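You operate a simulated robot arm through the tools that you are given. There is no shell and no other tool. Be economical: measure what you need, move in short steps, check, and stop when the job is done.

The job below is to be done with a simulated two-armed robot. You get a single attempt, and the scene is never put back.

Task
Load the green tape roll and lead the tape to its seat.
Fine: tape brake off for the change, back to 1 after; the cream roll goes on the cone tray; the orange clip takes the tape up at its rest.

Only the result counts: the job must be done as asked and must still hold three seconds after the hand-in. Knocking over, shifting, dropping, spilling or breaking anything else fails it.

Robot
Two 7-joint arms with fingered hands on one trunk, on a base that drives. Base frame: it is fixed to the floor where the robot stands at the start and does not move with it; the origin is under the middle of the robot, x ahead of it, y to its left, z up; the surface under the hand at the start is at about z = 0.52. Units: m, degrees, N and s.
The left shoulder is at the start at [0.07, 0.154, 1.397], the right one opposite. With the tool pointing down near the work surface each hand reaches from about 0.1 to 0.48 m from the robot's upright axis, wherever it stands, measured 20 degrees to its own side. Places, roughly: cone tray [0.5, 0.8, 1.2]; orange rest by the tape reel [0.7, 0, 1]; orange seat beside the sewing head [0.5, 0.1, 0.9]; orange tape clip (3x3x6 cm) [0.5, 0.1, 1]; purple clamp lever [0.4, 0.6, 1.1]; purple oil plunger [0.6, 0.2, 1.3]; purple tape roll [-3.5, -0.5, 0.25]; sewing head green button [0.4, 0.1, 1.1]; sewing head height knob [0.4, 0.8, 1.1]; sewing head main switch [0.3, 1, 1.1]; sewing head red button [0.4, 0.1, 1]; sewing head tension knob [0.4, 0.3, 1.2]; tape reel peg [0.7, 0.1, 1]; white tape brake knob [0.7, 0, 1.1]. Payload 3.9 kg a hand.
Tool frame (each hand has its own): the origin (TCP) lies between the finger pads and is the grasp point; the fingertips stand 0.03 m ahead of it; z points along the fingers, y is the line along which they close. The gripper opens to 0.104 m. The gripper's body begins 0.035 m behind the TCP. The gripper is a hand of 4 fingers: y runs from the thumb to the fingers, the wrist lies at [-0.017, -0.104, -0.178] in the tool frame.
Orientation is told as [roll, pitch, yaw] about the base's x, y, z axes, in that order, counted from this pose: with the fingers straight down and the wrist toward the robot, the tool's x, y and z point along [0, 1, 0], [1, 0, 0] and [0, 0, -1] of the base frame.

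Tools
- The arms move only by the tool apply_moves. It takes "left_motion", "right_motion" or both (then of equal length, played together; a hand with none holds still); each is a list of rows, each a list of 6 numbers: the shift along the tool's x, y, z in units of 20 mm (1.0 is 20 mm), then the turn, a rotation vector about the tool's x, y, z in units of 8 degrees (1.0 is 8 degrees). In form: [[x, y, z, ax, ay, az], ...]. A call has 1 to 10 rows; each row shifts and turns the commanded pose from where the row before left it, along the tool's axes as they then stand. A call with a number of a shift or a turn outside -1 to 1 is refused whole. Each row takes 0.2 s and may step no farther than 0.05 m and 8.6 degrees from the row before; otherwise, the whole call is refused. Where a pose cannot be reached the arm comes as near as it can. A force on the tool above 40 N (or 10 N above the force at the start of the call, whichever is more), or a blocked arm, ends the call early, and 0.2 s more pass. In this call time passes only in rows, and 0.2 s behind the last. It gives the time, the measured TCP pose, the force on the tool (base axes), the opening and the grip force at its end, in the units of the frame above (readings bear some noise), with the torque about the TCP (base axes, N m) and any sound that the robot's microphone picked up.
- Cameras (640 x 400 px; columns grow to the right, rows downward): "scene" is now at [0.1152, 0.0258, 1.629]; the picture's right is [0.44, -0.90, 0.00], its down [-0.59, -0.28, -0.76] and it looks along [0.68, 0.33, -0.65] (base axes); focal length 247 px, centre (320, 200). "left" rides on the left gripper at [-0.066, -0.09, -0.126] in its tool frame; the picture's right is [-0.78, -0.30, 0.56], its down [0.57, -0.70, 0.42] and it looks along [0.26, 0.65, 0.71] (tool axes); focal length 275 px, centre (320, 200). "right" rides on the right gripper at [0.066, -0.09, -0.126] in its tool frame; the picture's right is [-0.78, 0.30, -0.56], its down [-0.57, -0.70, 0.42] and it looks along [-0.26, 0.65, 0.71] (tool axes); focal length 275 px, centre (320, 200). There is no depth. A picture from a camera that has moved, and an enlarged one, comes with that camera's place and axes in the base frame and with its lens. The place of the scene camera against the robot may be out by one fixed shift of up to 0.025 m in any direction.
- grab_frame(camera): a new picture of that camera. It takes no simulated time.
- slide_trunk(by): slides the trunk up (or, below 0, down) by that many m; the arms and the scene camera ride with it, the base frame stays. It gives what a move gives, with no picture.
- steer(legs): drives the robot by 1 to 6 legs, each [ahead, turn to the left] in m and degrees, along the robot's own axes; the way and the turn of a leg run together, so that a leg with both is an arc; at most 1.5 m and 180 degrees a leg. The arms and the cameras ride along, it lands a little off, and it stops where it bumps. It gives what a move gives.
- finger_targets(index, middle, ring, thumb_bend, thumb_turn, hand): sets how far each is bent, from 0 (flat) to 100 (curled in); at 30 the hand is open as for a grip, at 70 the pads meet at the TCP. One left out holds its place. A second passes; each finger stops where it meets its share of the squeeze, and holds until it gets a number again. It is the only way to open and close the hand. It gives what a move gives, with no picture; readings hold the bend of each and the force on the fingers (four entries, about 0 where the hand has none), thumb and palm. thumb_turn goes from beside the hand (0) to across from the fingers (100), as for a grip.
- turn_head(pan, tilt): turns the head with the scene camera to pan (to the left, within 86 degrees either way) and tilt (down, from -29 to 69), counted from straight ahead of the robot. It gives what a move gives.
- close_up(camera, box): a new picture of the part [left, top, right, bottom] of that camera's present view, enlarged. It takes no simulated time.
- close_job(): hands the job in; it is judged then, once.

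Go step by step. Nothing tells you exact positions but the pictures and the camera data: compare them with the known pose of the tool, close in by small moves and look again before you grip or let go. The budget is 120 turns and 108 pictures, counting those below and the enlarged ones. Unless the task says otherwise, let go and move clear before handing in, and close with one line.

The tools are called after "Request:" as a command line: name --argument value ..., lists and objects as JSON in quotes. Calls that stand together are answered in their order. apply_moves: Moves the arms, as the interface text tells. Its arguments: {"type":"object","properties":{"left_motion":{"type":"array","items":{"type":"array","items":{"type":"number"}}},"right_motion":{"type":"array","items":{"type":"array","items":{"type":"number"}}}},"required":[]} The other tools are called the same way: slide_trunk (by) slides the trunk up or down; finger_targets (index, middle, ring, thumb_bend, thumb_turn, hand) moves the fingers one by one; steer (legs) drives the base; turn_head (pan, tilt) turns the head that bears the scene camera; grab_frame (camera) takes a picture; close_up (camera, box) takes an enlarged picture of a part of a camera's view; close_job () hands the job in.

At the start:

```text
t: 0.0
left_tcp_pos: [0.3951, 0.4607, 1.4319]
left_orientation: [-0.1, 0.0, -0.1]
left_ft_force: [1.3, 0.5, 0.1]
left_wrist_torque: [-0.01, 0.0, -0.01]
left_grip_width: 0.1037
left_grasp_force: 0.2
left_shape: jaw
left_bend: [30.0, 30.0, 30.0, 30.0, 97.0]
left_finger forces: [0.0, 0.1, 0.0, 0.0, 0.0, 0.0]
right_tcp_pos: [0.5264, -0.0098, 1.4407]
right_orientation: [0.0, 0.0, 0.0]
right_ft_force: [-0.3, 0.7, 0.3]
right_wrist_torque: [0.03, -0.03, -0.01]
right_grip_width: 0.1036
right_grasp_force: 0.0
right_shape: jaw
right_bend: [30.0, 30.0, 30.0, 30.0, 97.0]
right_finger forces: [0.0, 0.1, 0.1, 0.0, 0.1, 0.1]
trunk travel left (down, up): [-0.85, 0.09]
robot x, y, heading: [-0.0014, -0.0023, 0.2]
head pan, tilt: [25.9, 40.6]
```

scene: 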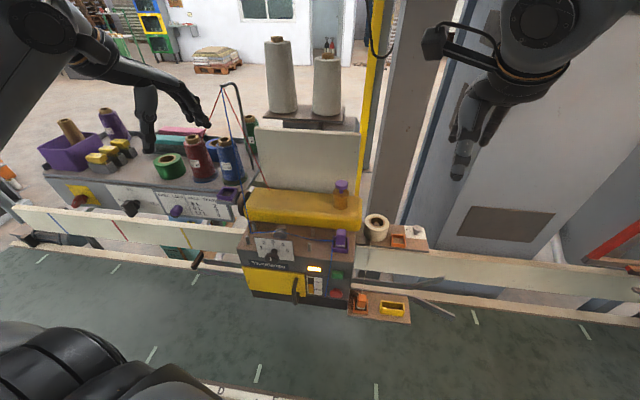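
right: 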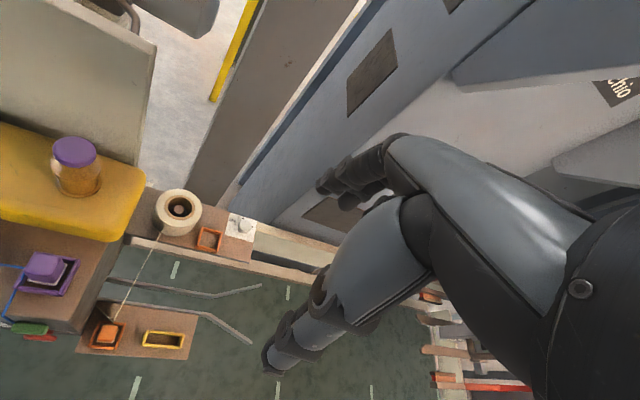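
left: 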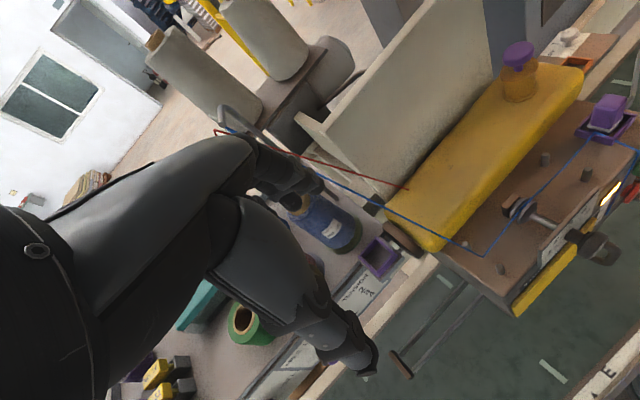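

I see the cream roll on its peg, the white brake knob and orange rest to its right, the orange clip in its seat, and the green roll on the cone tray to the left. I'll look closer at each before moving.

Request:
close_up --camera "scene" --box '[320, 170, 480, 330]'

Request:
close_up --camera "scene" --box '[30, 80, 270, 230]'

Request:
close_up --camera "right" --box '[0, 160, 280, 370]'

```text
2.50 times, centred on (400, 250) of scene
camera zoom: at [0.1152, 0.0258, 1.629], right [0.44, -0.9, 0.0], down [-0.59, -0.28, -0.76], along [0.68, 0.33, -0.65], focal length 618 px, centre (120, 75)
```

zoom: 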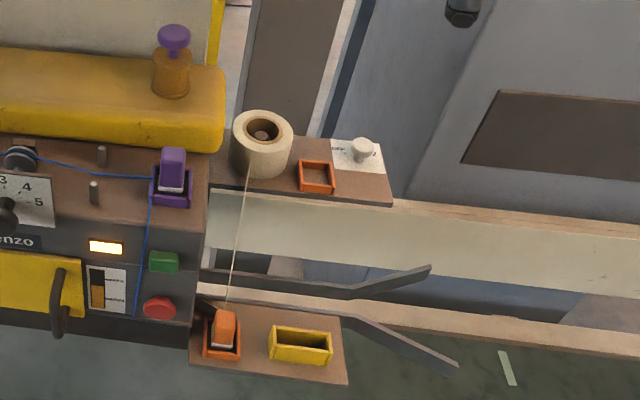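

```text
2.67 times, centred on (150, 155) of scene
camera zoom: at [0.1152, 0.0258, 1.629], right [0.44, -0.9, 0.0], down [-0.59, -0.28, -0.76], along [0.68, 0.33, -0.65], focal length 659 px, centre (773, 320)
```

zoom: 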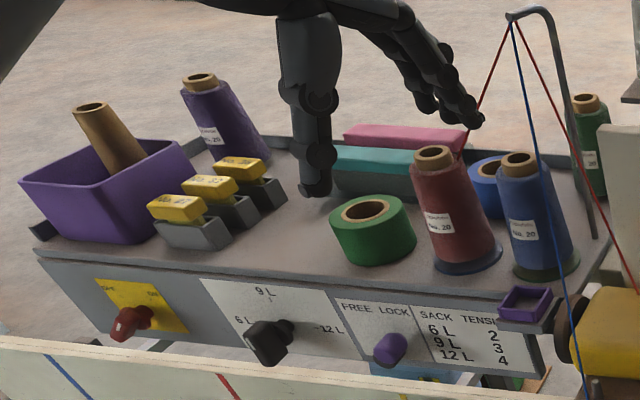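

```text
1.90 times, centred on (140, 265) of right
camera zoom: at [0.4367, 0.0554, 1.5676], right [0.3, -0.78, 0.56], down [-0.7, -0.57, -0.42], along [0.65, -0.26, -0.71], focal length 524 px, centre (663, 76)
```

zoom: 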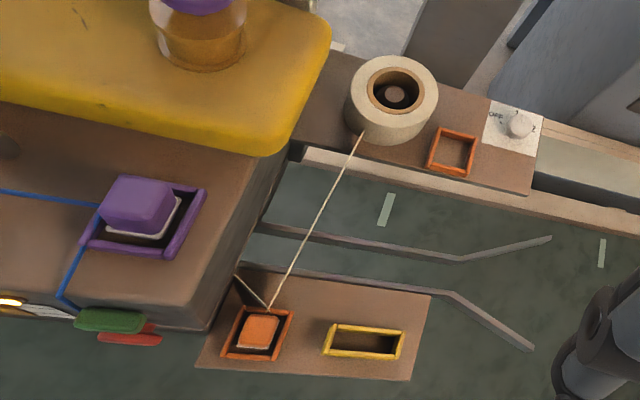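

The brake plate carries an OFF / 1 / 2 scale; I need to read it, and the clip, more finely.

Request:
close_up --camera "right" --box '[205, 200, 269, 240]'

Request:
close_up --camera "scene" --box '[360, 200, 440, 250]'

```text
10.00 times, centred on (237, 220) of right
camera zoom: at [0.4367, 0.0554, 1.5676], right [0.3, -0.78, 0.56], down [-0.7, -0.57, -0.42], along [0.65, -0.26, -0.71], focal length 2753 px, centre (1150, 0)
```

zoom: 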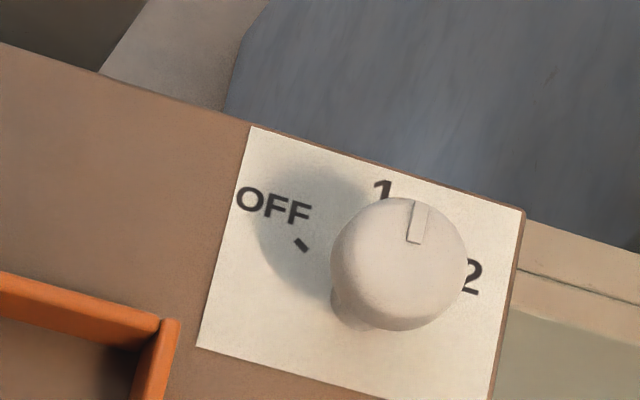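

```text
8.00 times, centred on (400, 225) of scene
camera zoom: at [0.1152, 0.0258, 1.629], right [0.44, -0.9, 0.0], down [-0.59, -0.28, -0.76], along [0.68, 0.33, -0.65], focal length 1978 px, centre (-320, 0)
```

zoom: 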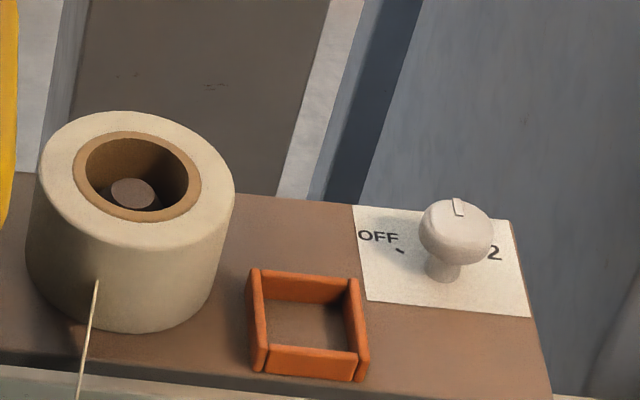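

The knob is at about [0.717, 0, 1.06] with a vertical axis, pointing to 1. Next I look at the space before the robot and at the left tray.

Request:
turn_head --pan 0 --tilt 65

Request:
grab_frame --camera "scene"

Request:
turn_head --pan 55 --tilt 35

Request:
grab_frame --camera "scene"

```text
t: 0.9
left_tcp_pos: [0.3949, 0.4599, 1.4315]
left_orientation: [-0.1, 0.0, 0.0]
left_ft_force: [-0.1, -0.3, 0.2]
left_wrist_torque: [0.01, 0.01, 0.0]
left_grip_width: 0.1039
left_grasp_force: 0.0
left_shape: jaw
left_bend: [30.0, 30.0, 30.0, 30.0, 97.0]
left_finger forces: [0.1, 0.0, 0.0, 0.1, 0.0, 0.0]
right_tcp_pos: [0.5264, -0.0095, 1.4409]
right_orientation: [0.0, 0.1, -0.1]
right_ft_force: [-0.6, 0.5, 0.7]
right_wrist_torque: [-0.03, 0.0, 0.03]
right_grip_width: 0.1034
right_grasp_force: 0.0
right_shape: jaw
right_bend: [30.0, 30.0, 30.0, 30.0, 97.0]
right_finger forces: [0.0, 0.0, 0.0, 0.0, 0.0, 0.1]
trunk travel left (down, up): [-0.85, 0.09]
robot x, y, heading: [0.002, 0.0017, 0.2]
head pan, tilt: [0.0, 65.0]
```

```text
99 pictures are left
camera scene: at [0.0998, -0.0111, 1.5977], right [0.0, -1.0, 0.0], down [-0.91, 0.0, -0.42], along [0.42, 0.0, -0.91], focal length 247 px, centre (320, 200)
```

scene: 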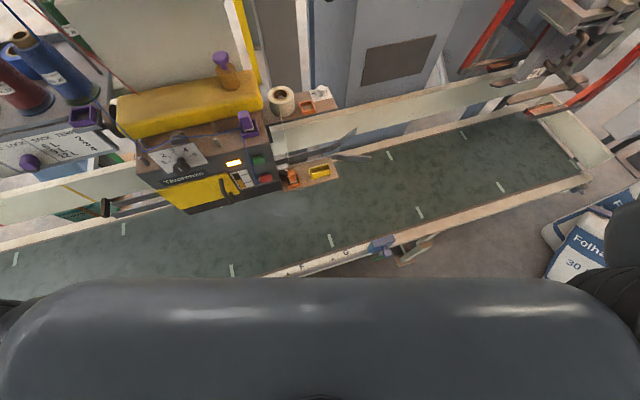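

```text
t: 2.1
left_tcp_pos: [0.3952, 0.4601, 1.4319]
left_orientation: [0.0, 0.0, 0.1]
left_ft_force: [-0.2, -0.4, -0.8]
left_wrist_torque: [0.0, 0.0, 0.0]
left_grip_width: 0.1035
left_grasp_force: 0.1
left_shape: jaw
left_bend: [30.0, 30.0, 30.0, 30.0, 97.0]
left_finger forces: [0.1, 0.1, 0.0, 0.1, 0.1, 0.1]
right_tcp_pos: [0.5274, -0.0098, 1.4403]
right_orientation: [0.0, 0.0, 0.0]
right_ft_force: [-0.3, 0.4, -0.2]
right_wrist_torque: [-0.04, 0.0, 0.01]
right_grip_width: 0.1035
right_grasp_force: 0.0
right_shape: jaw
right_bend: [30.0, 30.0, 30.0, 30.0, 97.0]
right_finger forces: [0.1, 0.1, 0.0, 0.0, 0.0, 0.1]
trunk travel left (down, up): [-0.85, 0.09]
robot x, y, heading: [0.0013, 0.0005, 0.0]
head pan, tilt: [55.0, 35.0]
```

```text
98 pictures are left
camera scene: at [0.0897, 0.0608, 1.6374], right [0.82, -0.57, 0.0], down [-0.33, -0.47, -0.82], along [0.47, 0.67, -0.57], focal length 247 px, centre (320, 200)
```

scene: 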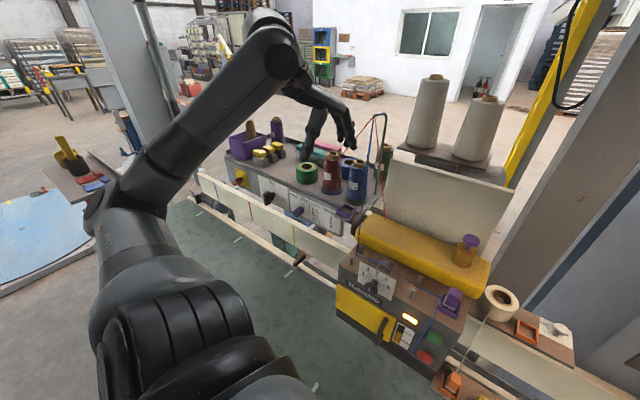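

Estimates: cream roll top [0.66, 0.11, 1.09], rest [0.666, 0.04, 1.03], clip [0.473, 0.086, 0.96], green roll top [0.486, 0.70, 1.247]. I bring the right hand over the brake knob, high, for a closer look.

Request:
apply_moves --right_motion '[[0, 0.8, 0.8, 0, 0, 0], [0, 0.8, 0.8, 0, 0, 0], [0, 0.8, 0.8, 0, 0, 0], [0, 0.8, 0.8, 0, 0, 0], [0, 0.8, 0.8, 0, 0, 0], [0, 0.8, 0.8, 0, 0, 0], [0, 0.8, 0.8, 0, 0, 0], [0, 0.8, 0.8, 0, 0, 0], [0, 0.8, 0.8, 0, 0, 0], [0, 0.8, 0.8, 0, 0, 0]]'

Request:
grab_frame --camera "right"

```text
t: 4.3
left_tcp_pos: [0.3967, 0.4603, 1.4311]
left_orientation: [0.0, 0.1, -0.1]
left_ft_force: [0.1, -0.3, -0.1]
left_wrist_torque: [-0.02, 0.01, -0.01]
left_grip_width: 0.1035
left_grasp_force: 0.1
left_shape: jaw
left_bend: [30.0, 30.0, 30.0, 30.0, 97.0]
left_finger forces: [0.1, 0.0, 0.0, 0.0, 0.0, 0.1]
right_tcp_pos: [0.6885, -0.0099, 1.2795]
right_orientation: [0.0, 0.1, -0.1]
right_ft_force: [0.2, 0.0, 0.1]
right_wrist_torque: [0.01, 0.01, 0.01]
right_grip_width: 0.1039
right_grasp_force: 0.1
right_shape: jaw
right_bend: [30.0, 30.0, 30.0, 30.0, 97.0]
right_finger forces: [0.0, 0.1, 0.0, 0.0, 0.1, 0.0]
trunk travel left (down, up): [-0.85, 0.09]
robot x, y, heading: [0.0019, -0.0005, -0.0]
head pan, tilt: [55.0, 35.0]
```

```text
97 pictures are left
camera right: at [0.598, 0.0559, 1.4074], right [0.3, -0.78, 0.56], down [-0.7, -0.57, -0.42], along [0.65, -0.26, -0.71], focal length 275 px, centre (320, 200)
```

right: 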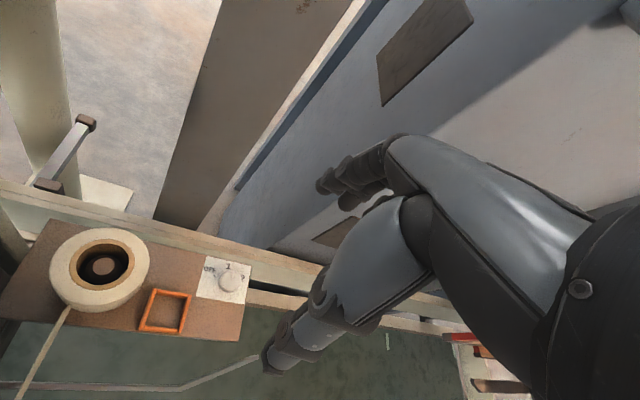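

The arm reaches fine. Zooming on the knob and reel to fix their places.

Request:
close_up --camera "right" --box '[185, 245, 265, 295]'

Request:
close_up --camera "right" --box '[0, 200, 256, 360]'

Request:
turn_head --pan 5 --tilt 40

Request:
grab_frame --camera "scene"

```text
8.00 times, centred on (225, 270) of right
camera zoom: at [0.598, 0.0559, 1.4074], right [0.3, -0.78, 0.56], down [-0.7, -0.57, -0.42], along [0.65, -0.26, -0.71], focal length 2202 px, centre (1080, -360)
```

zoom: 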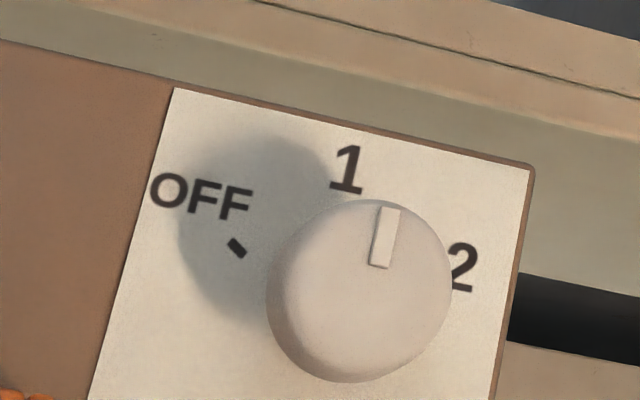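

```text
2.50 times, centred on (128, 280) of right
camera zoom: at [0.598, 0.0559, 1.4074], right [0.3, -0.78, 0.56], down [-0.7, -0.57, -0.42], along [0.65, -0.26, -0.71], focal length 688 px, centre (800, 0)
```

zoom: 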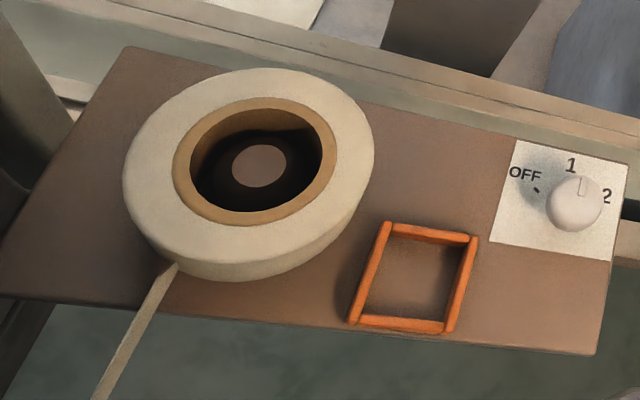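

```text
t: 5.5
left_tcp_pos: [0.3942, 0.4605, 1.4341]
left_orientation: [0.0, 0.0, 0.0]
left_ft_force: [-0.1, 0.1, 0.2]
left_wrist_torque: [-0.01, 0.0, 0.03]
left_grip_width: 0.1036
left_grasp_force: 0.1
left_shape: jaw
left_bend: [30.0, 30.0, 30.0, 30.0, 97.0]
left_finger forces: [0.1, 0.0, 0.1, 0.0, 0.0, 0.0]
right_tcp_pos: [0.6856, -0.0093, 1.2816]
right_orientation: [0.0, 0.0, 0.0]
right_ft_force: [-0.5, 0.7, -0.5]
right_wrist_torque: [-0.01, 0.01, -0.01]
right_grip_width: 0.1036
right_grasp_force: 0.1
right_shape: jaw
right_bend: [30.0, 30.0, 30.0, 30.0, 97.0]
right_finger forces: [0.1, 0.1, 0.1, 0.0, 0.0, 0.0]
trunk travel left (down, up): [-0.85, 0.09]
robot x, y, heading: [0.0005, 0.0013, 0.1]
head pan, tilt: [5.0, 40.0]
```

```text
94 pictures are left
camera scene: at [0.1239, -0.0036, 1.6299], right [0.09, -1.0, 0.0], down [-0.64, -0.06, -0.77], along [0.76, 0.07, -0.64], focal length 247 px, centre (320, 200)
```

scene: 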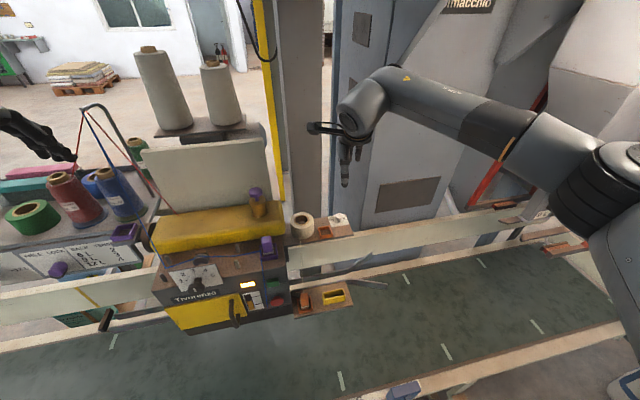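

The knob head is at about [0.712, -0.001, 1.071], pointing at about 5° (1), with OFF about 60° counter-clockwise from above. I pre-turn the hand 30° clockwise and come down above the knob.

Request:
apply_moves --right_motion '[[0.21, 0.625, 0.94, 0, 0, 0], [0.21, 0.625, 0.94, 0, 0, 0], [0, 0, 0.94, 0, 0, 0.625], [0, 0, 0.94, 0, 0, 0.625], [0, 0, 0.94, 0, 0, 0.625], [0, 0, 0.94, 0, 0, 0.625], [0, 0, 0.94, 0, 0, 0.625], [0, 0, 0.94, 0, 0, 0.625]]'

Request:
grab_frame --camera "right"

Request:
close_up --camera "scene" --box '[260, 120, 420, 220]'

```text
t: 7.3
left_tcp_pos: [0.3951, 0.4604, 1.4312]
left_orientation: [0.1, 0.0, -0.1]
left_ft_force: [0.1, 0.5, -0.1]
left_wrist_torque: [0.0, 0.02, 0.01]
left_grip_width: 0.1037
left_grasp_force: 0.0
left_shape: jaw
left_bend: [30.0, 30.0, 30.0, 30.0, 97.0]
left_finger forces: [0.1, 0.0, 0.1, 0.0, 0.0, 0.0]
right_tcp_pos: [0.7118, 0.0001, 1.1303]
right_orientation: [0.0, 0.0, -29.9]
right_ft_force: [-0.1, 0.4, 0.3]
right_wrist_torque: [-0.02, -0.01, -0.01]
right_grip_width: 0.1037
right_grasp_force: 0.0
right_shape: jaw
right_bend: [30.0, 30.0, 30.0, 30.0, 97.0]
right_finger forces: [0.0, 0.0, 0.0, 0.1, 0.1, 0.1]
trunk travel left (down, up): [-0.85, 0.09]
robot x, y, heading: [0.0028, -0.0, -0.1]
head pan, tilt: [5.0, 40.0]
```

```text
93 pictures are left
camera right: at [0.6673, 0.1015, 1.2568], right [-0.13, -0.82, 0.56], down [-0.89, -0.14, -0.42], along [0.43, -0.55, -0.71], focal length 275 px, centre (320, 200)
```

right: 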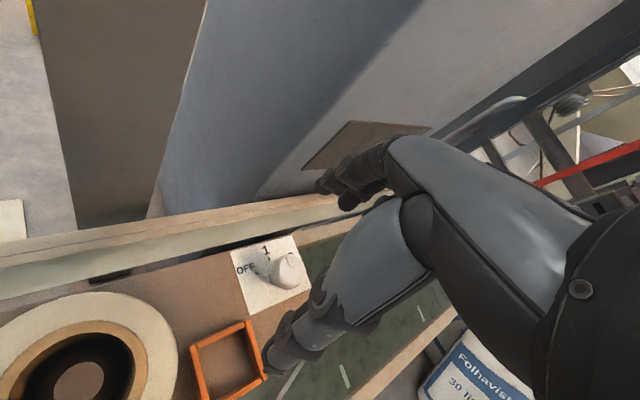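

```text
4.00 times, centred on (340, 170) of scene
camera zoom: at [0.1245, -0.0027, 1.6299], right [0.09, -1.0, 0.0], down [-0.64, -0.06, -0.77], along [0.76, 0.07, -0.64], focal length 989 px, centre (240, 320)
```

zoom: 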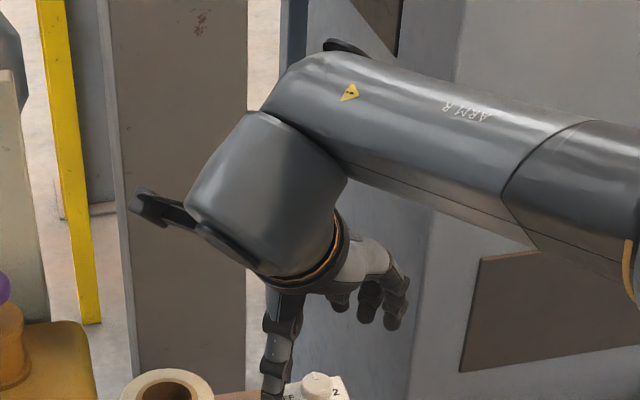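

The knob lines up with the TCP to within 2 mm. I lower to z ≈ 1.075 and close.

Request:
apply_moves --right_motion '[[0, 0, 0.7, 0, 0, 0], [0, 0, 0.7, 0, 0, 0], [0, 0, 0.7, 0, 0, 0], [0, 0, 0.6, 0, 0, 0]]'

Request:
finger_targets --hand "right" --index 70 --middle 70 --ring 70 --thumb_bend 70

Request:
grab_frame --camera "right"

```text
t: 8.3
left_tcp_pos: [0.3945, 0.4599, 1.4326]
left_orientation: [-0.1, -0.1, 0.0]
left_ft_force: [0.4, 0.2, -0.1]
left_wrist_torque: [0.01, 0.0, 0.02]
left_grip_width: 0.1037
left_grasp_force: 0.1
left_shape: jaw
left_bend: [30.0, 30.0, 30.0, 30.0, 97.0]
left_finger forces: [0.0, 0.0, 0.1, 0.0, 0.0, 0.1]
right_tcp_pos: [0.712, -0.0, 1.076]
right_orientation: [0.1, -0.1, -30.0]
right_ft_force: [-0.5, 0.7, -0.2]
right_wrist_torque: [0.05, 0.09, -0.04]
right_grip_width: 0.1041
right_grasp_force: 0.1
right_shape: jaw
right_bend: [30.0, 30.0, 30.0, 29.0, 97.0]
right_finger forces: [0.0, 0.0, 0.0, 0.1, 0.8, 0.0]
trunk travel left (down, up): [-0.85, 0.09]
robot x, y, heading: [-0.0007, -0.0003, -0.2]
head pan, tilt: [5.0, 40.0]
```

```text
t: 9.3
left_tcp_pos: [0.3912, 0.4638, 1.4329]
left_orientation: [-0.1, -0.1, 0.1]
left_ft_force: [0.6, 0.5, 0.2]
left_wrist_torque: [0.02, 0.03, 0.0]
left_grip_width: 0.1038
left_grasp_force: 0.1
left_shape: jaw
left_bend: [30.0, 30.0, 30.0, 30.0, 97.0]
left_finger forces: [0.0, 0.0, 0.0, 0.0, 0.0, 0.1]
right_tcp_pos: [0.706, 0.0024, 1.0771]
right_orientation: [0.0, -0.1, -29.9]
right_ft_force: [-8.6, 7.7, 7.2]
right_wrist_torque: [-0.01, -0.06, -0.01]
right_grip_width: 0.0519
right_grasp_force: 22.7
right_shape: fingers
right_bend: [62.0, 45.0, 70.0, 48.0, 95.0]
right_finger forces: [10.0, 10.3, 0.1, 0.0, 25.3, 0.1]
trunk travel left (down, up): [-0.85, 0.09]
robot x, y, heading: [0.0021, 0.0001, 0.0]
head pan, tilt: [5.0, 40.0]
```

```text
91 pictures are left
camera right: at [0.6629, 0.1035, 1.2048], right [-0.13, -0.82, 0.56], down [-0.89, -0.15, -0.43], along [0.43, -0.55, -0.71], focal length 275 px, centre (320, 200)
```

right: 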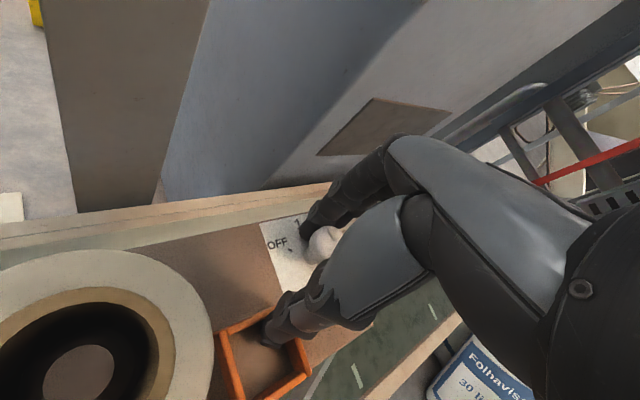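

The thumb came down inside the orange rest frame because of the pre-turn and is pressing on its wall. I'll open, lift, and approach again with yaw about +8° so the thumb stays clear.

Request:
finger_targets --hand "right" --index 30 --middle 30 --ring 30 --thumb_bend 30

Request:
apply_moves --right_motion '[[0, 0, -0.7, 0, 0, 0], [0, 0, -0.7, 0, 0, 0], [0, 0, -0.7, 0, 0, 0], [0, 0, -0.7, 0, 0, 0], [0, 0, 0, 0, 0, -0.95], [0, 0, 0, 0, 0, -0.95], [0, 0, 0, 0, 0, -0.95], [0, 0, 0, 0, 0, -0.95], [0, 0, 0, 0, 0, -0.95]]'

Request:
grab_frame --camera "right"

```text
t: 10.3
left_tcp_pos: [0.3957, 0.4603, 1.4322]
left_orientation: [0.0, 0.1, -0.1]
left_ft_force: [0.0, -0.3, -0.1]
left_wrist_torque: [-0.02, 0.04, -0.02]
left_grip_width: 0.1033
left_grasp_force: 0.1
left_shape: jaw
left_bend: [30.0, 30.0, 30.0, 30.0, 97.0]
left_finger forces: [0.0, 0.1, 0.1, 0.1, 0.0, 0.0]
right_tcp_pos: [0.7122, -0.0015, 1.0752]
right_orientation: [-0.1, 0.1, -30.0]
right_ft_force: [-1.2, 0.6, 1.1]
right_wrist_torque: [0.06, 0.07, -0.03]
right_grip_width: 0.1061
right_grasp_force: 0.5
right_shape: fingers
right_bend: [30.0, 30.0, 30.0, 28.0, 97.0]
right_finger forces: [0.0, 0.0, 0.0, 0.1, 1.6, 0.1]
trunk travel left (down, up): [-0.85, 0.09]
robot x, y, heading: [-0.004, 0.0027, 0.1]
head pan, tilt: [5.0, 40.0]
```

```text
t: 12.3
left_tcp_pos: [0.3952, 0.459, 1.4326]
left_orientation: [0.0, 0.1, 0.0]
left_ft_force: [-0.1, -0.2, -0.1]
left_wrist_torque: [0.02, -0.01, -0.02]
left_grip_width: 0.1035
left_grasp_force: 0.1
left_shape: jaw
left_bend: [30.0, 30.0, 30.0, 30.0, 97.0]
left_finger forces: [0.0, 0.1, 0.0, 0.1, 0.0, 0.1]
right_tcp_pos: [0.7114, -0.0015, 1.1327]
right_orientation: [0.1, 0.1, 8.2]
right_ft_force: [0.3, 0.1, -0.4]
right_wrist_torque: [0.01, -0.02, 0.01]
right_grip_width: 0.1048
right_grasp_force: 0.1
right_shape: fingers
right_bend: [30.0, 30.0, 30.0, 30.0, 97.0]
right_finger forces: [0.0, 0.0, 0.0, 0.0, 0.0, 0.0]
trunk travel left (down, up): [-0.85, 0.09]
robot x, y, heading: [-0.0022, 0.0021, -0.3]
head pan, tilt: [5.0, 40.0]
```

```text
90 pictures are left
camera right: at [0.6134, 0.05, 1.2595], right [0.4, -0.73, 0.56], down [-0.61, -0.67, -0.43], along [0.68, -0.17, -0.71], focal length 275 px, centre (320, 200)
```

right: 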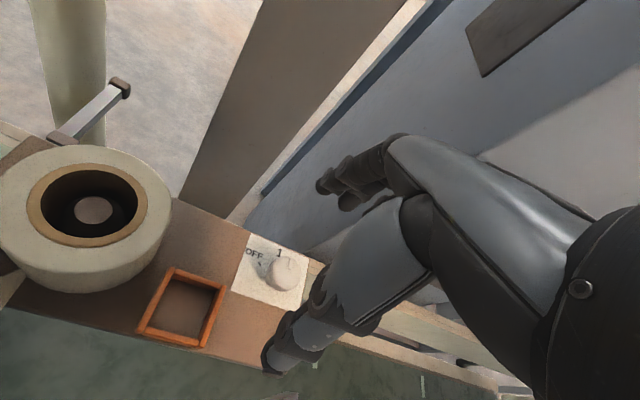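

Request:
apply_moves --right_motion '[[0, 0, 0.7, 0, 0, 0], [0, 0, 0.7, 0, 0, 0], [0, 0, 0.7, 0, 0, 0], [0, 0, 0.75, 0, 0, 0]]'

Request:
finger_targets --hand "right" --index 70 --middle 70 --ring 70 --thumb_bend 70

Request:
close_up --camera "right" --box '[200, 170, 424, 310]'

```text
t: 13.3
left_tcp_pos: [0.3951, 0.4596, 1.432]
left_orientation: [0.0, 0.0, 0.0]
left_ft_force: [0.0, 0.6, -0.1]
left_wrist_torque: [0.01, 0.02, 0.0]
left_grip_width: 0.1035
left_grasp_force: 0.1
left_shape: jaw
left_bend: [30.0, 30.0, 30.0, 30.0, 97.0]
left_finger forces: [0.0, 0.0, 0.1, 0.0, 0.0, 0.0]
right_tcp_pos: [0.7115, -0.0014, 1.0745]
right_orientation: [0.0, 0.0, 8.0]
right_ft_force: [-0.1, -0.1, -0.1]
right_wrist_torque: [0.01, -0.04, 0.01]
right_grip_width: 0.1047
right_grasp_force: 0.0
right_shape: fingers
right_bend: [30.0, 30.0, 30.0, 30.0, 97.0]
right_finger forces: [0.0, 0.1, 0.0, 0.0, 0.0, 0.1]
trunk travel left (down, up): [-0.85, 0.09]
robot x, y, heading: [-0.0025, 0.0017, 0.1]
head pan, tilt: [5.0, 40.0]
```

```text
t: 14.3
left_tcp_pos: [0.3929, 0.4606, 1.433]
left_orientation: [0.0, 0.1, 0.0]
left_ft_force: [-0.2, -0.8, 0.3]
left_wrist_torque: [-0.01, 0.0, 0.04]
left_grip_width: 0.1037
left_grasp_force: 0.1
left_shape: jaw
left_bend: [30.0, 30.0, 30.0, 30.0, 97.0]
left_finger forces: [0.0, 0.1, 0.0, 0.0, 0.0, 0.0]
right_tcp_pos: [0.7123, -0.0004, 1.0789]
right_orientation: [0.2, -0.4, 8.0]
right_ft_force: [10.7, 0.9, 17.4]
right_wrist_torque: [-0.11, -1.08, 0.12]
right_grip_width: 0.0143
right_grasp_force: 17.8
right_shape: fingers
right_bend: [66.0, 50.0, 70.0, 66.0, 97.0]
right_finger forces: [3.7, 26.6, 0.1, 0.0, 3.6, 0.1]
trunk travel left (down, up): [-0.85, 0.09]
robot x, y, heading: [0.0062, 0.001, -0.1]
head pan, tilt: [5.0, 40.0]
```

```text
2.86 times, centred on (312, 240) of right
camera zoom: at [0.613, 0.0514, 1.2045], right [0.4, -0.73, 0.56], down [-0.61, -0.66, -0.43], along [0.68, -0.17, -0.71], focal length 786 px, centre (343, 86)
```

zoom: 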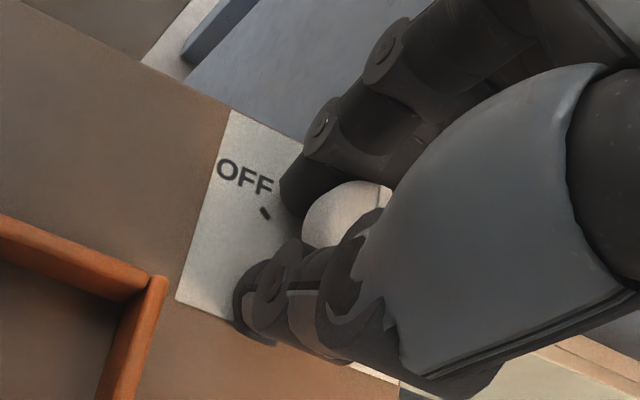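

The middle finger bears hard with an upward reaction, so I raise a few millimetres and close again.

Request:
finger_targets --hand "right" --index 40 --middle 40 --ring 40 --thumb_bend 45

Request:
apply_moves --right_motion '[[0, 0, -0.35, 0, 0, 0]]'

Request:
finger_targets --hand "right" --index 60 --middle 62 --ring 60 --thumb_bend 62

Request:
close_up --camera "right" --box '[200, 170, 424, 310]'

```text
t: 15.3
left_tcp_pos: [0.3921, 0.4606, 1.4333]
left_orientation: [0.0, -0.2, 0.0]
left_ft_force: [0.3, 0.4, 0.3]
left_wrist_torque: [0.0, -0.02, -0.03]
left_grip_width: 0.1038
left_grasp_force: 0.1
left_shape: jaw
left_bend: [30.0, 30.0, 30.0, 30.0, 97.0]
left_finger forces: [0.1, 0.0, 0.0, 0.0, 0.0, 0.0]
right_tcp_pos: [0.7076, -0.0005, 1.0746]
right_orientation: [0.0, 0.0, 8.2]
right_ft_force: [-2.0, 0.2, 5.5]
right_wrist_torque: [-0.02, 0.28, 0.0]
right_grip_width: 0.0773
right_grasp_force: 2.3
right_shape: fingers
right_bend: [40.0, 40.0, 40.0, 42.0, 97.0]
right_finger forces: [0.0, 0.0, 0.0, 0.0, 4.9, 0.0]
trunk travel left (down, up): [-0.85, 0.09]
robot x, y, heading: [0.0026, 0.0025, 0.3]
head pan, tilt: [5.0, 40.0]
```

```text
t: 15.7
left_tcp_pos: [0.3957, 0.4599, 1.4314]
left_orientation: [0.0, 0.0, -0.1]
left_ft_force: [0.5, -0.2, -0.5]
left_wrist_torque: [0.01, -0.03, -0.01]
left_grip_width: 0.1039
left_grasp_force: 0.1
left_shape: jaw
left_bend: [30.0, 30.0, 30.0, 30.0, 97.0]
left_finger forces: [0.1, 0.1, 0.1, 0.0, 0.1, 0.0]
right_tcp_pos: [0.7115, -0.0008, 1.0815]
right_orientation: [0.1, 0.1, 8.1]
right_ft_force: [-0.2, -0.1, -0.1]
right_wrist_torque: [-0.01, 0.01, 0.0]
right_grip_width: 0.0734
right_grasp_force: 0.0
right_shape: fingers
right_bend: [40.0, 40.0, 40.0, 45.0, 97.0]
right_finger forces: [0.1, 0.0, 0.0, 0.0, 0.1, 0.1]
trunk travel left (down, up): [-0.85, 0.09]
robot x, y, heading: [0.0033, 0.001, -0.0]
head pan, tilt: [5.0, 40.0]
```

```text
t: 16.7
left_tcp_pos: [0.3957, 0.461, 1.4315]
left_orientation: [0.0, 0.1, 0.0]
left_ft_force: [-0.8, -0.1, 0.1]
left_wrist_torque: [-0.03, 0.02, -0.01]
left_grip_width: 0.1037
left_grasp_force: 0.2
left_shape: jaw
left_bend: [30.0, 30.0, 30.0, 30.0, 97.0]
left_finger forces: [0.1, 0.1, 0.0, 0.0, 0.0, 0.0]
right_tcp_pos: [0.711, -0.0011, 1.0822]
right_orientation: [0.1, 0.1, 8.0]
right_ft_force: [0.5, 0.3, 0.0]
right_wrist_torque: [-0.01, 0.0, 0.03]
right_grip_width: 0.0261
right_grasp_force: 0.2
right_shape: fingers
right_bend: [60.0, 62.0, 60.0, 62.0, 97.0]
right_finger forces: [0.0, 0.1, 0.0, 0.1, 0.0, 0.1]
trunk travel left (down, up): [-0.85, 0.09]
robot x, y, heading: [0.0022, -0.0035, -0.0]
head pan, tilt: [5.0, 40.0]
```

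```text
2.86 times, centred on (312, 240) of right
camera zoom: at [0.6132, 0.0511, 1.209], right [0.4, -0.73, 0.56], down [-0.61, -0.66, -0.42], along [0.68, -0.17, -0.71], focal length 786 px, centre (343, 86)
```

zoom: 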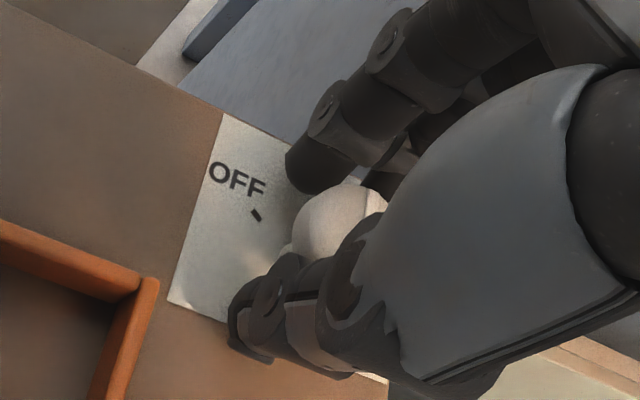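

No contact yet, nearly touching the knob. Close the rest of the way.

Request:
finger_targets --hand "right" --index 70 --middle 72 --ring 70 --thumb_bend 72

Request:
close_up --camera "right" --box '[200, 170, 424, 310]'

```text
t: 17.7
left_tcp_pos: [0.3962, 0.4599, 1.4328]
left_orientation: [-0.1, 0.1, 0.0]
left_ft_force: [0.9, -0.2, -0.2]
left_wrist_torque: [0.03, 0.0, 0.02]
left_grip_width: 0.1037
left_grasp_force: 0.0
left_shape: jaw
left_bend: [30.0, 30.0, 30.0, 30.0, 97.0]
left_finger forces: [0.0, 0.0, 0.0, 0.1, 0.0, 0.0]
right_tcp_pos: [0.7125, -0.0015, 1.0804]
right_orientation: [0.0, 0.1, 8.0]
right_ft_force: [3.2, 0.4, -4.2]
right_wrist_torque: [0.0, 0.01, 0.02]
right_grip_width: 0.0164
right_grasp_force: 9.6
right_shape: fingers
right_bend: [65.0, 65.0, 70.0, 65.0, 96.0]
right_finger forces: [4.4, 8.1, 0.0, 0.0, 7.2, 0.0]
trunk travel left (down, up): [-0.85, 0.09]
robot x, y, heading: [-0.0002, 0.0001, 0.1]
head pan, tilt: [5.0, 40.0]
```

```text
2.86 times, centred on (312, 240) of right
camera zoom: at [0.6144, 0.0509, 1.2081], right [0.4, -0.73, 0.56], down [-0.62, -0.66, -0.42], along [0.68, -0.17, -0.71], focal length 786 px, centre (343, 86)
```

zoom: 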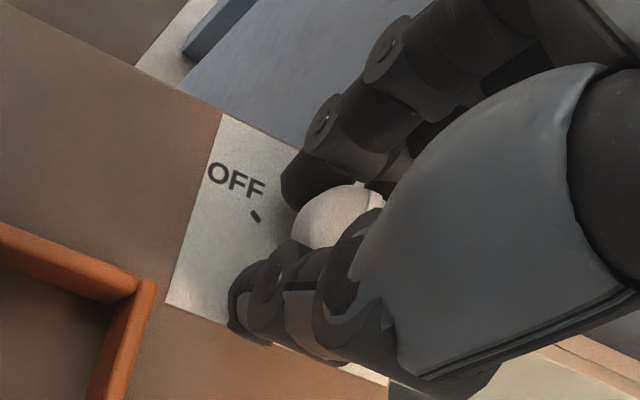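

A balanced grip now. I turn 58° counter-clockwise.

Request:
apply_moves --right_motion '[[0, 0, 0, 0, 0, -0.9], [0, 0, 0, 0, 0, -0.9], [0, 0, 0, 0, 0, -0.9], [0, 0, 0, 0, 0, -0.9], [0, 0, 0, 0, 0, -0.9], [0, 0, 0, 0, 0, -0.9], [0, 0, 0, 0, 0, -0.9], [0, 0, 0, 0, 0, -0.9]]'

Request:
grab_frame --camera "right"

```text
t: 18.9
left_tcp_pos: [0.4031, 0.4626, 1.4274]
left_orientation: [-0.1, 0.3, 0.1]
left_ft_force: [-0.1, -1.0, 0.5]
left_wrist_torque: [0.02, 0.02, 0.02]
left_grip_width: 0.1037
left_grasp_force: 0.0
left_shape: jaw
left_bend: [30.0, 30.0, 30.0, 30.0, 97.0]
left_finger forces: [0.1, 0.0, 0.0, 0.0, 0.0, 0.0]
right_tcp_pos: [0.6831, -0.0065, 1.08]
right_orientation: [0.0, -1.7, 32.8]
right_ft_force: [24.7, 9.2, -6.9]
right_wrist_torque: [0.19, -0.22, 0.17]
right_grip_width: 0.0004
right_grasp_force: 15.9
right_shape: fingers
right_bend: [69.0, 49.0, 70.0, 72.0, 97.0]
right_finger forces: [0.0, 26.8, 4.2, 0.0, 0.0, 0.1]
right hand out of reach, approached as far as the arm can: row 3, 4, 5
trunk travel left (down, up): [-0.85, 0.09]
robot x, y, heading: [0.0016, -0.0018, 0.4]
head pan, tilt: [5.0, 40.0]
stopped in row 5 (right hand): the force on the tool passed its limit at 42 N (the readings are from after the stop); the commanded pose is now the measured one
```

```text
86 pictures are left
camera right: at [0.5692, -0.0016, 1.2046], right [0.65, -0.5, 0.57], down [-0.27, -0.85, -0.44], along [0.71, 0.14, -0.7], focal length 275 px, centre (320, 200)
```

right: 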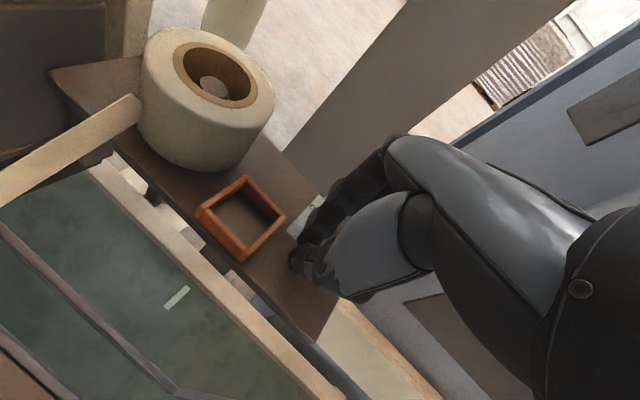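

The arm ran out of reach past about 25° yaw. I'll release, lift and use the range −45°→+15° instead, keeping the fingers only half open so the thumb clears the rest frame.

Request:
finger_targets --hand "right" --index 45 --middle 45 --ring 45 --thumb_bend 55

Request:
apply_moves --right_motion '[[0, 0, -0.9, 0, 0, 0], [0, 0, -0.9, 0, 0, 0], [0, 0, -0.9, 0, 0, 0], [0, 0, 0, 0, 0, 0.95], [0, 0, 0, 0, 0, 0.95], [0, 0, 0, 0, 0, 0.95], [0, 0, 0, 0, 0, 0.95]]'

Request:
grab_frame --camera "right"

```text
t: 19.9
left_tcp_pos: [0.3994, 0.4601, 1.4312]
left_orientation: [0.0, 0.2, -0.1]
left_ft_force: [0.2, -0.3, 0.2]
left_wrist_torque: [-0.02, 0.0, -0.01]
left_grip_width: 0.1038
left_grasp_force: 0.0
left_shape: jaw
left_bend: [30.0, 30.0, 30.0, 30.0, 97.0]
left_finger forces: [0.0, 0.0, 0.1, 0.0, 0.1, 0.0]
right_tcp_pos: [0.6759, -0.0074, 1.0803]
right_orientation: [0.0, -1.3, 32.7]
right_ft_force: [4.6, 1.8, -6.6]
right_wrist_torque: [-0.05, 0.14, -0.05]
right_grip_width: 0.0535
right_grasp_force: 3.0
right_shape: fingers
right_bend: [45.0, 41.0, 45.0, 55.0, 97.0]
right_finger forces: [0.0, 6.7, 0.0, 0.0, 0.0, 0.0]
trunk travel left (down, up): [-0.85, 0.09]
robot x, y, heading: [0.0011, -0.0, 0.0]
head pan, tilt: [5.0, 40.0]
```

```text
t: 21.5
left_tcp_pos: [0.396, 0.4617, 1.4304]
left_orientation: [-0.1, -0.1, 0.0]
left_ft_force: [0.3, -1.3, -1.2]
left_wrist_torque: [0.01, -0.02, -0.03]
left_grip_width: 0.1037
left_grasp_force: 0.1
left_shape: jaw
left_bend: [30.0, 30.0, 30.0, 30.0, 97.0]
left_finger forces: [0.1, 0.0, 0.0, 0.0, 0.1, 0.0]
right_tcp_pos: [0.6751, -0.0085, 1.1375]
right_orientation: [0.6, -1.4, 2.2]
right_ft_force: [0.3, -1.5, 0.0]
right_wrist_torque: [0.01, 0.01, -0.02]
right_grip_width: 0.0531
right_grasp_force: 0.1
right_shape: fingers
right_bend: [45.0, 45.0, 45.0, 55.0, 97.0]
right_finger forces: [0.0, 0.1, 0.1, 0.0, 0.0, 0.0]
trunk travel left (down, up): [-0.85, 0.09]
robot x, y, heading: [0.0055, -0.0016, -0.1]
head pan, tilt: [5.0, 40.0]
```

```text
85 pictures are left
camera right: at [0.5786, 0.0522, 1.262], right [0.31, -0.77, 0.56], down [-0.67, -0.59, -0.45], along [0.67, -0.23, -0.7], focal length 275 px, centre (320, 200)
```

right: 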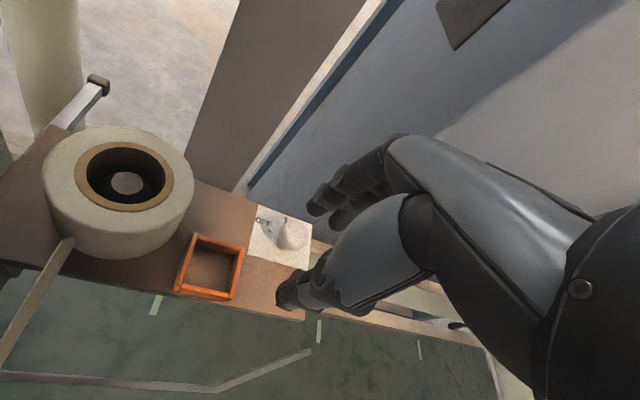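

Request:
close_up --camera "right" --box '[240, 190, 336, 250]'

```text
6.67 times, centred on (288, 220) of right
camera zoom: at [0.5786, 0.0522, 1.262], right [0.31, -0.77, 0.56], down [-0.67, -0.59, -0.45], along [0.67, -0.23, -0.7], focal length 1835 px, centre (533, 67)
```

zoom: 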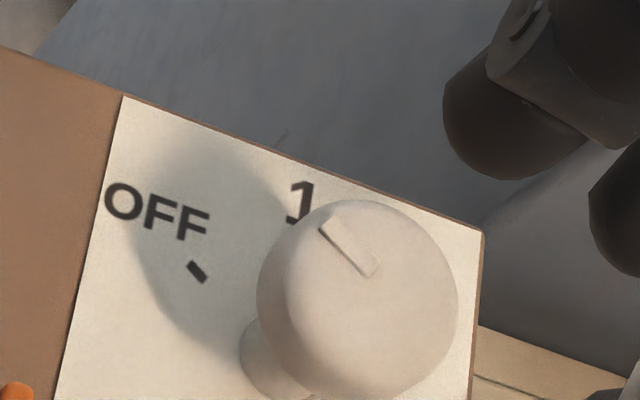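

The knob seems to have turned to OFF during that pull. I check from the head camera.

Request:
close_up --camera "scene" --box '[320, 205, 360, 230]'

Request:
apply_moves --right_motion '[[0, -1, -0.8, 0, 0, 0], [0, -1, -0.8, 0, 0, 0], [0, -1, -0.8, 0, 0, 0], [0, -1, -0.8, 0, 0, 0], [0.5, -1, -0.8, 0, 0, 0], [0.5, -1, -0.8, 0, 0, 0]]'

Request:
grab_frame --camera "right"

Request:
close_up --camera "scene" --box '[320, 205, 360, 230]'

```text
16.00 times, centred on (340, 218) of scene
camera zoom: at [0.1247, -0.0023, 1.6299], right [0.09, -1.0, 0.0], down [-0.64, -0.06, -0.77], along [0.76, 0.07, -0.64], focal length 3955 px, centre (0, -80)
```

zoom: 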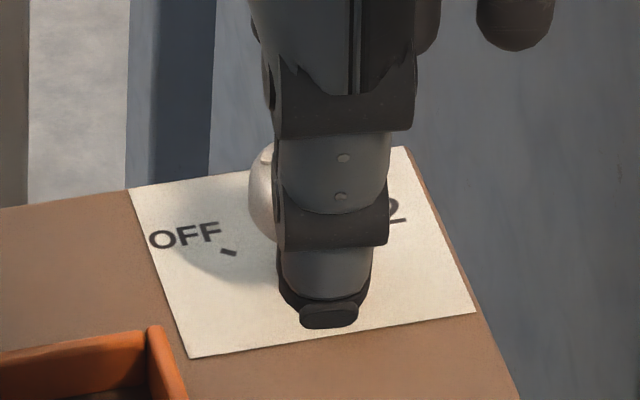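

```text
t: 22.9
left_tcp_pos: [0.3946, 0.4613, 1.4319]
left_orientation: [0.0, -0.1, 0.1]
left_ft_force: [-0.6, 0.8, -0.1]
left_wrist_torque: [-0.01, -0.01, 0.0]
left_grip_width: 0.1037
left_grasp_force: 0.0
left_shape: jaw
left_bend: [30.0, 30.0, 30.0, 30.0, 97.0]
left_finger forces: [0.1, 0.0, 0.0, 0.0, 0.1, 0.1]
right_tcp_pos: [0.549, 0.0051, 1.2302]
right_orientation: [0.5, -1.3, 2.2]
right_ft_force: [-0.4, 0.5, -0.5]
right_wrist_torque: [0.01, -0.02, 0.01]
right_grip_width: 0.0536
right_grasp_force: 0.0
right_shape: fingers
right_bend: [45.0, 45.0, 45.0, 55.0, 97.0]
right_finger forces: [0.1, 0.1, 0.0, 0.0, 0.0, 0.0]
trunk travel left (down, up): [-0.85, 0.09]
robot x, y, heading: [0.0014, 0.0014, 0.0]
head pan, tilt: [5.0, 40.0]
```

```text
82 pictures are left
camera right: at [0.4548, 0.0658, 1.3556], right [0.31, -0.77, 0.56], down [-0.67, -0.59, -0.45], along [0.68, -0.23, -0.7], focal length 275 px, centre (320, 200)
```

right: 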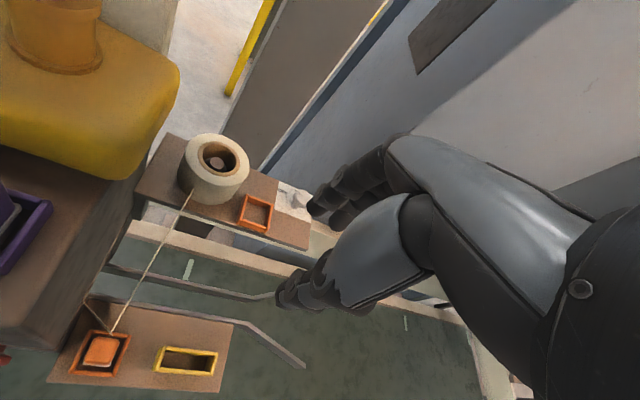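

```text
16.00 times, centred on (340, 218) of scene
camera zoom: at [0.1236, -0.0024, 1.63], right [0.09, -1.0, 0.0], down [-0.64, -0.06, -0.77], along [0.76, 0.07, -0.64], focal length 3955 px, centre (0, -80)
```

zoom: 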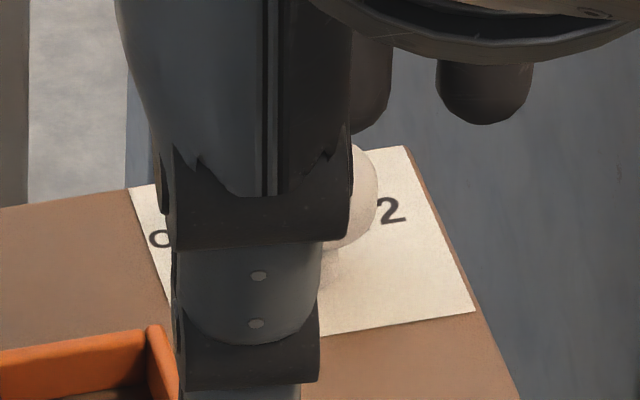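

Request:
apply_moves --right_motion '[[-1, 0, 0, 0, 0, 0], [-1, 0, 0, 0, 0, 0], [-1, 0, 0, 0, 0, 0], [-1, 0, 0, 0, 0, 0]]'

Request:
close_up --camera "scene" --box '[320, 205, 360, 230]'

Request:
close_up --camera "scene" --box '[230, 230, 390, 330]'

```text
t: 23.9
left_tcp_pos: [0.3949, 0.4592, 1.4331]
left_orientation: [0.1, 0.0, 0.0]
left_ft_force: [0.0, -0.4, 0.5]
left_wrist_torque: [0.0, 0.0, 0.01]
left_grip_width: 0.1038
left_grasp_force: 0.1
left_shape: jaw
left_bend: [30.0, 30.0, 30.0, 30.0, 97.0]
left_finger forces: [0.0, 0.0, 0.0, 0.0, 0.0, 0.0]
right_tcp_pos: [0.5535, -0.0772, 1.2288]
right_orientation: [0.7, -1.3, 2.1]
right_ft_force: [-0.2, 0.1, 0.1]
right_wrist_torque: [0.0, 0.01, 0.01]
right_grip_width: 0.0534
right_grasp_force: 0.1
right_shape: fingers
right_bend: [45.0, 45.0, 45.0, 55.0, 97.0]
right_finger forces: [0.1, 0.1, 0.0, 0.0, 0.0, 0.0]
trunk travel left (down, up): [-0.85, 0.09]
robot x, y, heading: [0.005, -0.0018, 0.2]
head pan, tilt: [5.0, 40.0]
```

```text
16.00 times, centred on (340, 218) of scene
camera zoom: at [0.1242, -0.0052, 1.6299], right [0.09, -1.0, 0.0], down [-0.64, -0.06, -0.77], along [0.76, 0.07, -0.64], focal length 3955 px, centre (0, -80)
```

zoom: 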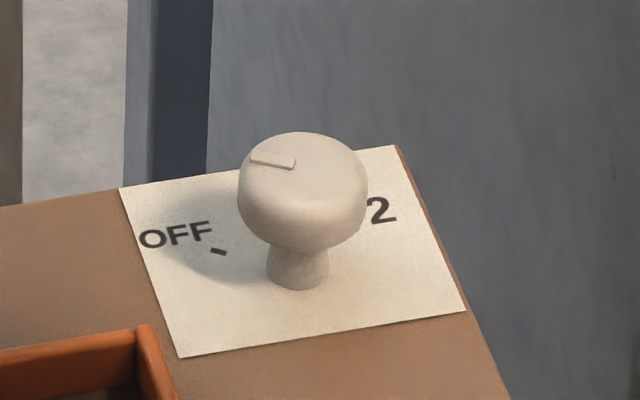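

```text
4.00 times, centred on (310, 280) of scene
camera zoom: at [0.1242, -0.0052, 1.6299], right [0.09, -1.0, 0.0], down [-0.64, -0.06, -0.77], along [0.76, 0.07, -0.64], focal length 989 px, centre (360, -120)
```

zoom: 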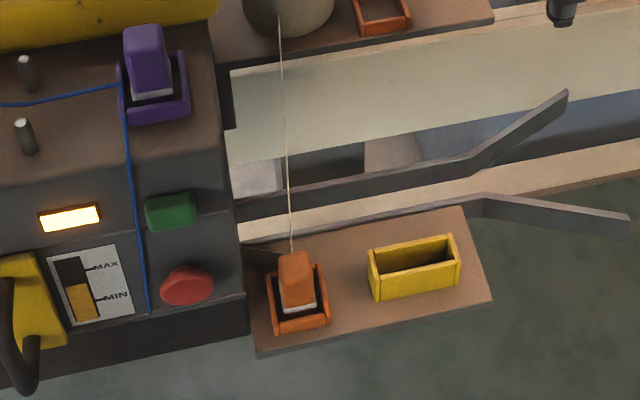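

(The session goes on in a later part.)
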